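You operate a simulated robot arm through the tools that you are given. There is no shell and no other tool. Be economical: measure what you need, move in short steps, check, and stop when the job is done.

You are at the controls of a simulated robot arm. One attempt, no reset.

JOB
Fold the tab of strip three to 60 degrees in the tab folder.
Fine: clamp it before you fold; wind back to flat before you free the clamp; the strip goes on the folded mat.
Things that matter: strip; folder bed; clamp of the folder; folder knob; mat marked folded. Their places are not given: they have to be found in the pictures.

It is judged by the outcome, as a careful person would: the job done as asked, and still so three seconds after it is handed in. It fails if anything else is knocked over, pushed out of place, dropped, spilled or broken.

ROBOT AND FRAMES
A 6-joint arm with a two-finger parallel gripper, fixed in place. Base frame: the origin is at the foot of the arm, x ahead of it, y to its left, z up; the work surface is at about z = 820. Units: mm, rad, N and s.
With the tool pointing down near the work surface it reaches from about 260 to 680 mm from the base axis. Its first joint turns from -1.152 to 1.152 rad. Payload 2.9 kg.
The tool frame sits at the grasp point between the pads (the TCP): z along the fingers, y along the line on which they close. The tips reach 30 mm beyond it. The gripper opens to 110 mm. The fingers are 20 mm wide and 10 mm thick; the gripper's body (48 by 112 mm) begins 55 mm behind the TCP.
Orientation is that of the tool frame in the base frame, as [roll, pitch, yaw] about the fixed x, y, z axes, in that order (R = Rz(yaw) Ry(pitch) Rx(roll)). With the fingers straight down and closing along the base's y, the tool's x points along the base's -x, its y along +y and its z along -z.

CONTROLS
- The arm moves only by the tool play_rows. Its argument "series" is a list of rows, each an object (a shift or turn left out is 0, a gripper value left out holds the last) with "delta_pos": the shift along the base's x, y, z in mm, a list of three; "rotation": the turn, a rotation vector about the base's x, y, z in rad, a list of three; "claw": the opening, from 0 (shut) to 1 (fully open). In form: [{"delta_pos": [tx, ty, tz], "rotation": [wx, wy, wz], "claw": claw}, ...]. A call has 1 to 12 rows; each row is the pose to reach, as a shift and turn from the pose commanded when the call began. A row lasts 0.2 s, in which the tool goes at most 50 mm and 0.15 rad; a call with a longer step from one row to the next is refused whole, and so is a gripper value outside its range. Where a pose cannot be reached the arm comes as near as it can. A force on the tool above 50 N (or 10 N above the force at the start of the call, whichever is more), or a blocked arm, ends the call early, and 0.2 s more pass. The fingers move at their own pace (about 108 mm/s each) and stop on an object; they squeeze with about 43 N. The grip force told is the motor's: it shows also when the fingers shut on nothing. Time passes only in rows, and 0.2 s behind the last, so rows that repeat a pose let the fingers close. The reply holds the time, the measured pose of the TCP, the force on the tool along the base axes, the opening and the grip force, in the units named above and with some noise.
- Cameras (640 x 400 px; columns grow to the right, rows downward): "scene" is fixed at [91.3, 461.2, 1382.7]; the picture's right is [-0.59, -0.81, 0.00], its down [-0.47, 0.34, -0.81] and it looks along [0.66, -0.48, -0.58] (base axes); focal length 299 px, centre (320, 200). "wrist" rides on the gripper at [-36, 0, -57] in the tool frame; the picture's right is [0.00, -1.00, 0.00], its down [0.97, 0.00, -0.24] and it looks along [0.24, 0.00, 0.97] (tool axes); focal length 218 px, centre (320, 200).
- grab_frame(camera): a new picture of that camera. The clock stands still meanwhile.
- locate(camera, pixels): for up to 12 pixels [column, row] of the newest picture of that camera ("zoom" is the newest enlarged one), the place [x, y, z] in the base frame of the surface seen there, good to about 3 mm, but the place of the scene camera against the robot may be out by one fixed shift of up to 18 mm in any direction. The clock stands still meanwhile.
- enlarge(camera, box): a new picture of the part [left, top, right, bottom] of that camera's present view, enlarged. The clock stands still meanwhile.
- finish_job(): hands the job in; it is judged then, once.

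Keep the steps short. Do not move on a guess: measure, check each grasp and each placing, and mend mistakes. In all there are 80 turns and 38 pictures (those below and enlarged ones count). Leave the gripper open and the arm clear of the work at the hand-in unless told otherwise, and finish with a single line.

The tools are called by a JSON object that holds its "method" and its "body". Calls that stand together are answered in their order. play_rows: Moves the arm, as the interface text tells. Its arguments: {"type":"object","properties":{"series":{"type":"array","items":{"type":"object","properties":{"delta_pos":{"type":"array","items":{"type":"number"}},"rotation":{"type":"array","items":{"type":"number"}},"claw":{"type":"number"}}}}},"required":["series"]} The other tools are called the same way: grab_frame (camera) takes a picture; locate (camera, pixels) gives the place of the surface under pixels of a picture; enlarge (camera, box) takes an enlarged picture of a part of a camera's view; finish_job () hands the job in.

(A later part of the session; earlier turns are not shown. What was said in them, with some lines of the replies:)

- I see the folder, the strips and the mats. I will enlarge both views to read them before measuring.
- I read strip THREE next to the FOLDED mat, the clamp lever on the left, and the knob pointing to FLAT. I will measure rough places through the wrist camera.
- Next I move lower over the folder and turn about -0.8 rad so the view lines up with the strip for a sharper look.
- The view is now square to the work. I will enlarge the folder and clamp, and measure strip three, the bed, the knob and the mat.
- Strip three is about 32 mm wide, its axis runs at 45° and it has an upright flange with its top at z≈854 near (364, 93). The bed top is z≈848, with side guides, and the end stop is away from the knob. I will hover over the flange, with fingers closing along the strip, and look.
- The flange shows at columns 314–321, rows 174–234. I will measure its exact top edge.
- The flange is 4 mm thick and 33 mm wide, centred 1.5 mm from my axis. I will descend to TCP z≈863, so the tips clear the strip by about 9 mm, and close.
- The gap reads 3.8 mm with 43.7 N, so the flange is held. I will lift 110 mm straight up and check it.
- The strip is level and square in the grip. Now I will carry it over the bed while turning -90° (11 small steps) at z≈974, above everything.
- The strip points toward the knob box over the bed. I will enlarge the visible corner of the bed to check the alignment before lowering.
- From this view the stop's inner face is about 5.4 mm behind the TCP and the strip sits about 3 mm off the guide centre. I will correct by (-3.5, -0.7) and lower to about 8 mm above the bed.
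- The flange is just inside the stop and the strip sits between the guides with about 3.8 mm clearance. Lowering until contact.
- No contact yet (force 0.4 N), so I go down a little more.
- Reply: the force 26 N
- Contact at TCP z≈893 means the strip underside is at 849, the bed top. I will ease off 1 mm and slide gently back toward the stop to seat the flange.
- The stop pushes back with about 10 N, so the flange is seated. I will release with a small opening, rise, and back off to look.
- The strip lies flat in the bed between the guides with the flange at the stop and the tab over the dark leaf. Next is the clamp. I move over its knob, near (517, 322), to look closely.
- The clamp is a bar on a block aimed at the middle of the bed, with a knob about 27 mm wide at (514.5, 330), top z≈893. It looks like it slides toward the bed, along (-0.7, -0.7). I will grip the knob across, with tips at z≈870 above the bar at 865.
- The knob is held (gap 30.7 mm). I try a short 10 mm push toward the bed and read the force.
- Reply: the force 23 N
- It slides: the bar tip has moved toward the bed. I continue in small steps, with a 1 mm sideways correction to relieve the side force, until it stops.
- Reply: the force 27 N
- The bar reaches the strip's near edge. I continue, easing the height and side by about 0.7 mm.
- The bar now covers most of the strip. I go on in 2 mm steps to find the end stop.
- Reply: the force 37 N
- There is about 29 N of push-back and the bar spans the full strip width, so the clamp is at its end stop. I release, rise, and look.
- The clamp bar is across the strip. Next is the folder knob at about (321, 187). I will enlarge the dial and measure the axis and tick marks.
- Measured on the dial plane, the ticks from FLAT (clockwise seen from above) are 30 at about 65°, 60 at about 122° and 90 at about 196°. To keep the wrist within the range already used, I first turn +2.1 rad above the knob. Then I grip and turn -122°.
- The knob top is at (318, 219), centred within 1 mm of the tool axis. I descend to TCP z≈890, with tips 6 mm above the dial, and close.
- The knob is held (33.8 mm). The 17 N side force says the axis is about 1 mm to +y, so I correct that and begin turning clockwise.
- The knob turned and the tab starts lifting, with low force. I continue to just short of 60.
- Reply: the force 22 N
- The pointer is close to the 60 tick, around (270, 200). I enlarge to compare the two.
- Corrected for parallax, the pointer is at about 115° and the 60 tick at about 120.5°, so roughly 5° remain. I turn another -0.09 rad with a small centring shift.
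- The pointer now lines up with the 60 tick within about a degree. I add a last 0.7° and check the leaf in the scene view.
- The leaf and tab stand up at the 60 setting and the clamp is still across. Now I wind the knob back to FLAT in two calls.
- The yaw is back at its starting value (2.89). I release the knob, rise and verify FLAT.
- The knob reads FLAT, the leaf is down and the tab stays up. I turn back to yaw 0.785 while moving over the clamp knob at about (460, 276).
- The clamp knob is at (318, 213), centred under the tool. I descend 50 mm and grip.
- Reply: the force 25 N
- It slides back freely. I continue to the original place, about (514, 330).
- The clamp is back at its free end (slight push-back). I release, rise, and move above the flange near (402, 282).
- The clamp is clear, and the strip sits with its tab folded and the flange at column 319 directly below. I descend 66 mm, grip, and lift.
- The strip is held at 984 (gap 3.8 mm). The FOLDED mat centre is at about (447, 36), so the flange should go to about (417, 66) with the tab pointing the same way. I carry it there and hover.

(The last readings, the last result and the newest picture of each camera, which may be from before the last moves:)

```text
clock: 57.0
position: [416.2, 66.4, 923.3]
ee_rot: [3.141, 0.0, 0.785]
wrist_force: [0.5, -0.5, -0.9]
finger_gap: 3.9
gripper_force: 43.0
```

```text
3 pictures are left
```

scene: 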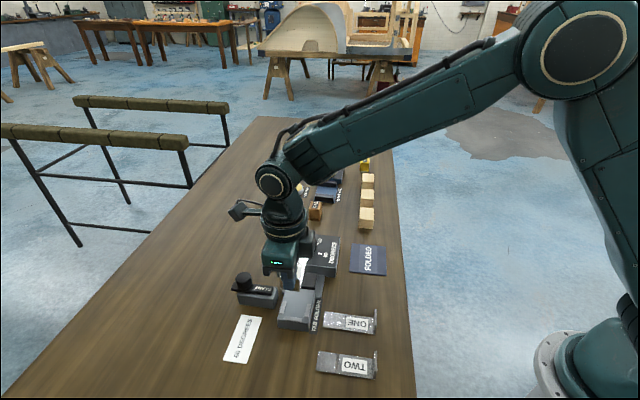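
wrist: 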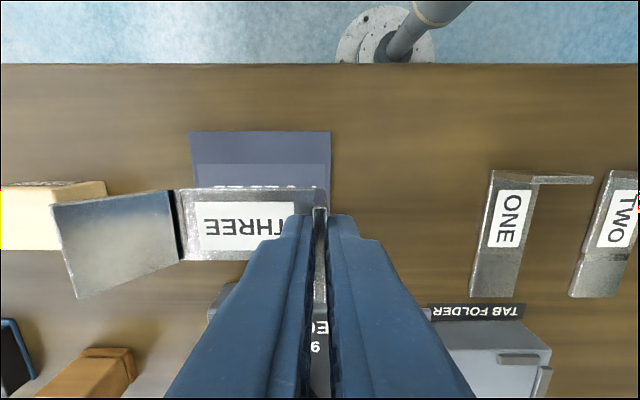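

The mat spans about -8 to 92 mm along the strip and -46 to +55 mm across, so the strip fits centred after a 4 mm shift across. I lower to just above the mat.

{"method": "play_rows", "body": {"series": [{"delta_pos": [2.8, 2.8, -20]}, {"delta_pos": [2.8, 2.8, -40]}, {"delta_pos": [2.8, 2.8, -51]}, {"delta_pos": [2.8, 2.8, -54]}, {"delta_pos": [2.8, 2.8, -54]}]}}

{"method": "play_rows", "body": {"series": [{"delta_pos": [0, 0, -1]}, {"delta_pos": [0, 0, -2]}, {"delta_pos": [0, 0, -3]}, {"delta_pos": [0, 0, -3]}]}}

```text
clock: 58.2
position: [419.5, 69.2, 870.2]
ee_rot: [3.14, 0.0, 0.784]
wrist_force: [-0.7, -0.2, -0.7]
finger_gap: 3.7
gripper_force: 42.8
```

```text
clock: 59.2
position: [419.0, 69.1, 867.1]
ee_rot: [3.141, 0.0, 0.785]
wrist_force: [-0.3, -0.2, 0.2]
finger_gap: 3.8
gripper_force: 43.1
```

No contact yet, so I go down in 1 mm steps.

{"method": "play_rows", "body": {"series": [{"delta_pos": [0, 0, -1]}, {"delta_pos": [0, 0, -2]}, {"delta_pos": [0, 0, -2]}]}}

```text
clock: 60.0
position: [420.2, 70.2, 865.5]
ee_rot: [3.138, -0.002, 0.784]
wrist_force: [-7.7, 0.0, 26.4]
finger_gap: 3.7
gripper_force: 43.1
```

Contact at 865.5 (26 N), so the strip is on the mat. I ease off, open a little, rise straight, and check.

{"method": "play_rows", "body": {"series": [{"delta_pos": [0, 0, 0.8]}, {"delta_pos": [0, 0, 0.8], "claw": 0.3}, {"delta_pos": [0, 0, 0.8], "claw": 0.3}, {"delta_pos": [0, 0, 30]}, {"delta_pos": [0, 0, 70]}, {"delta_pos": [0, 0, 115]}, {"delta_pos": [-15, 15, 150]}, {"delta_pos": [-30, 30, 180], "claw": 1}, {"delta_pos": [-30, 30, 180], "claw": 1}]}}

{"method": "grab_frame", "body": {"camera": "wrist"}}

{"method": "enlarge", "body": {"camera": "scene", "box": [230, 210, 410, 340]}}

```text
clock: 62.0
position: [389.5, 98.2, 1045.0]
ee_rot: [3.141, 0.0, 0.786]
wrist_force: [-0.6, 0.2, -0.5]
finger_gap: 110.1
gripper_force: 0.0
```

```text
2 pictures are left
```

wrist: 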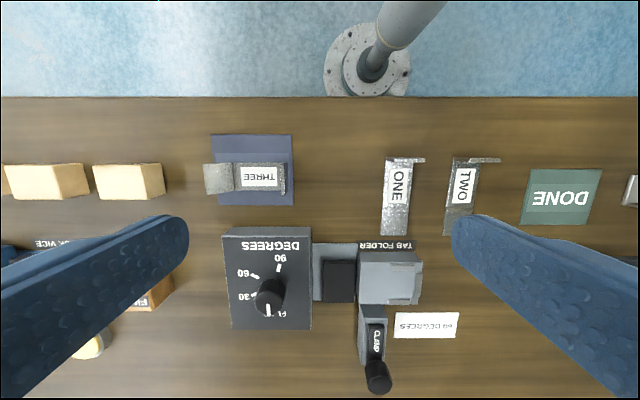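

```text
3.08 times, centred on (320, 275) of scene
```

zoom: 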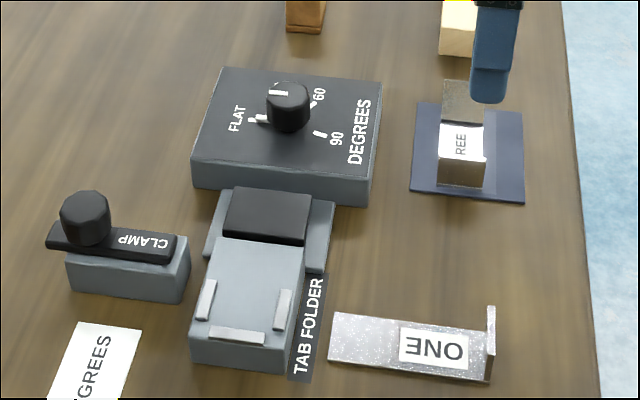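

In both views strip three is on the FOLDED mat with its tab up and inside the mat edge after parallax. The knob is at FLAT, the clamp is free, the gripper is open and the arm is clear. I hand the job in.

{"method": "finish_job", "body": {}}

```text
The job is handed in.
```

Strip three's tab was folded at the 60 mark while clamped, the knob was wound back to FLAT before the clamp was freed, and the strip is on the folded mat; I set the angle by the dial and did not measure the bend itself.
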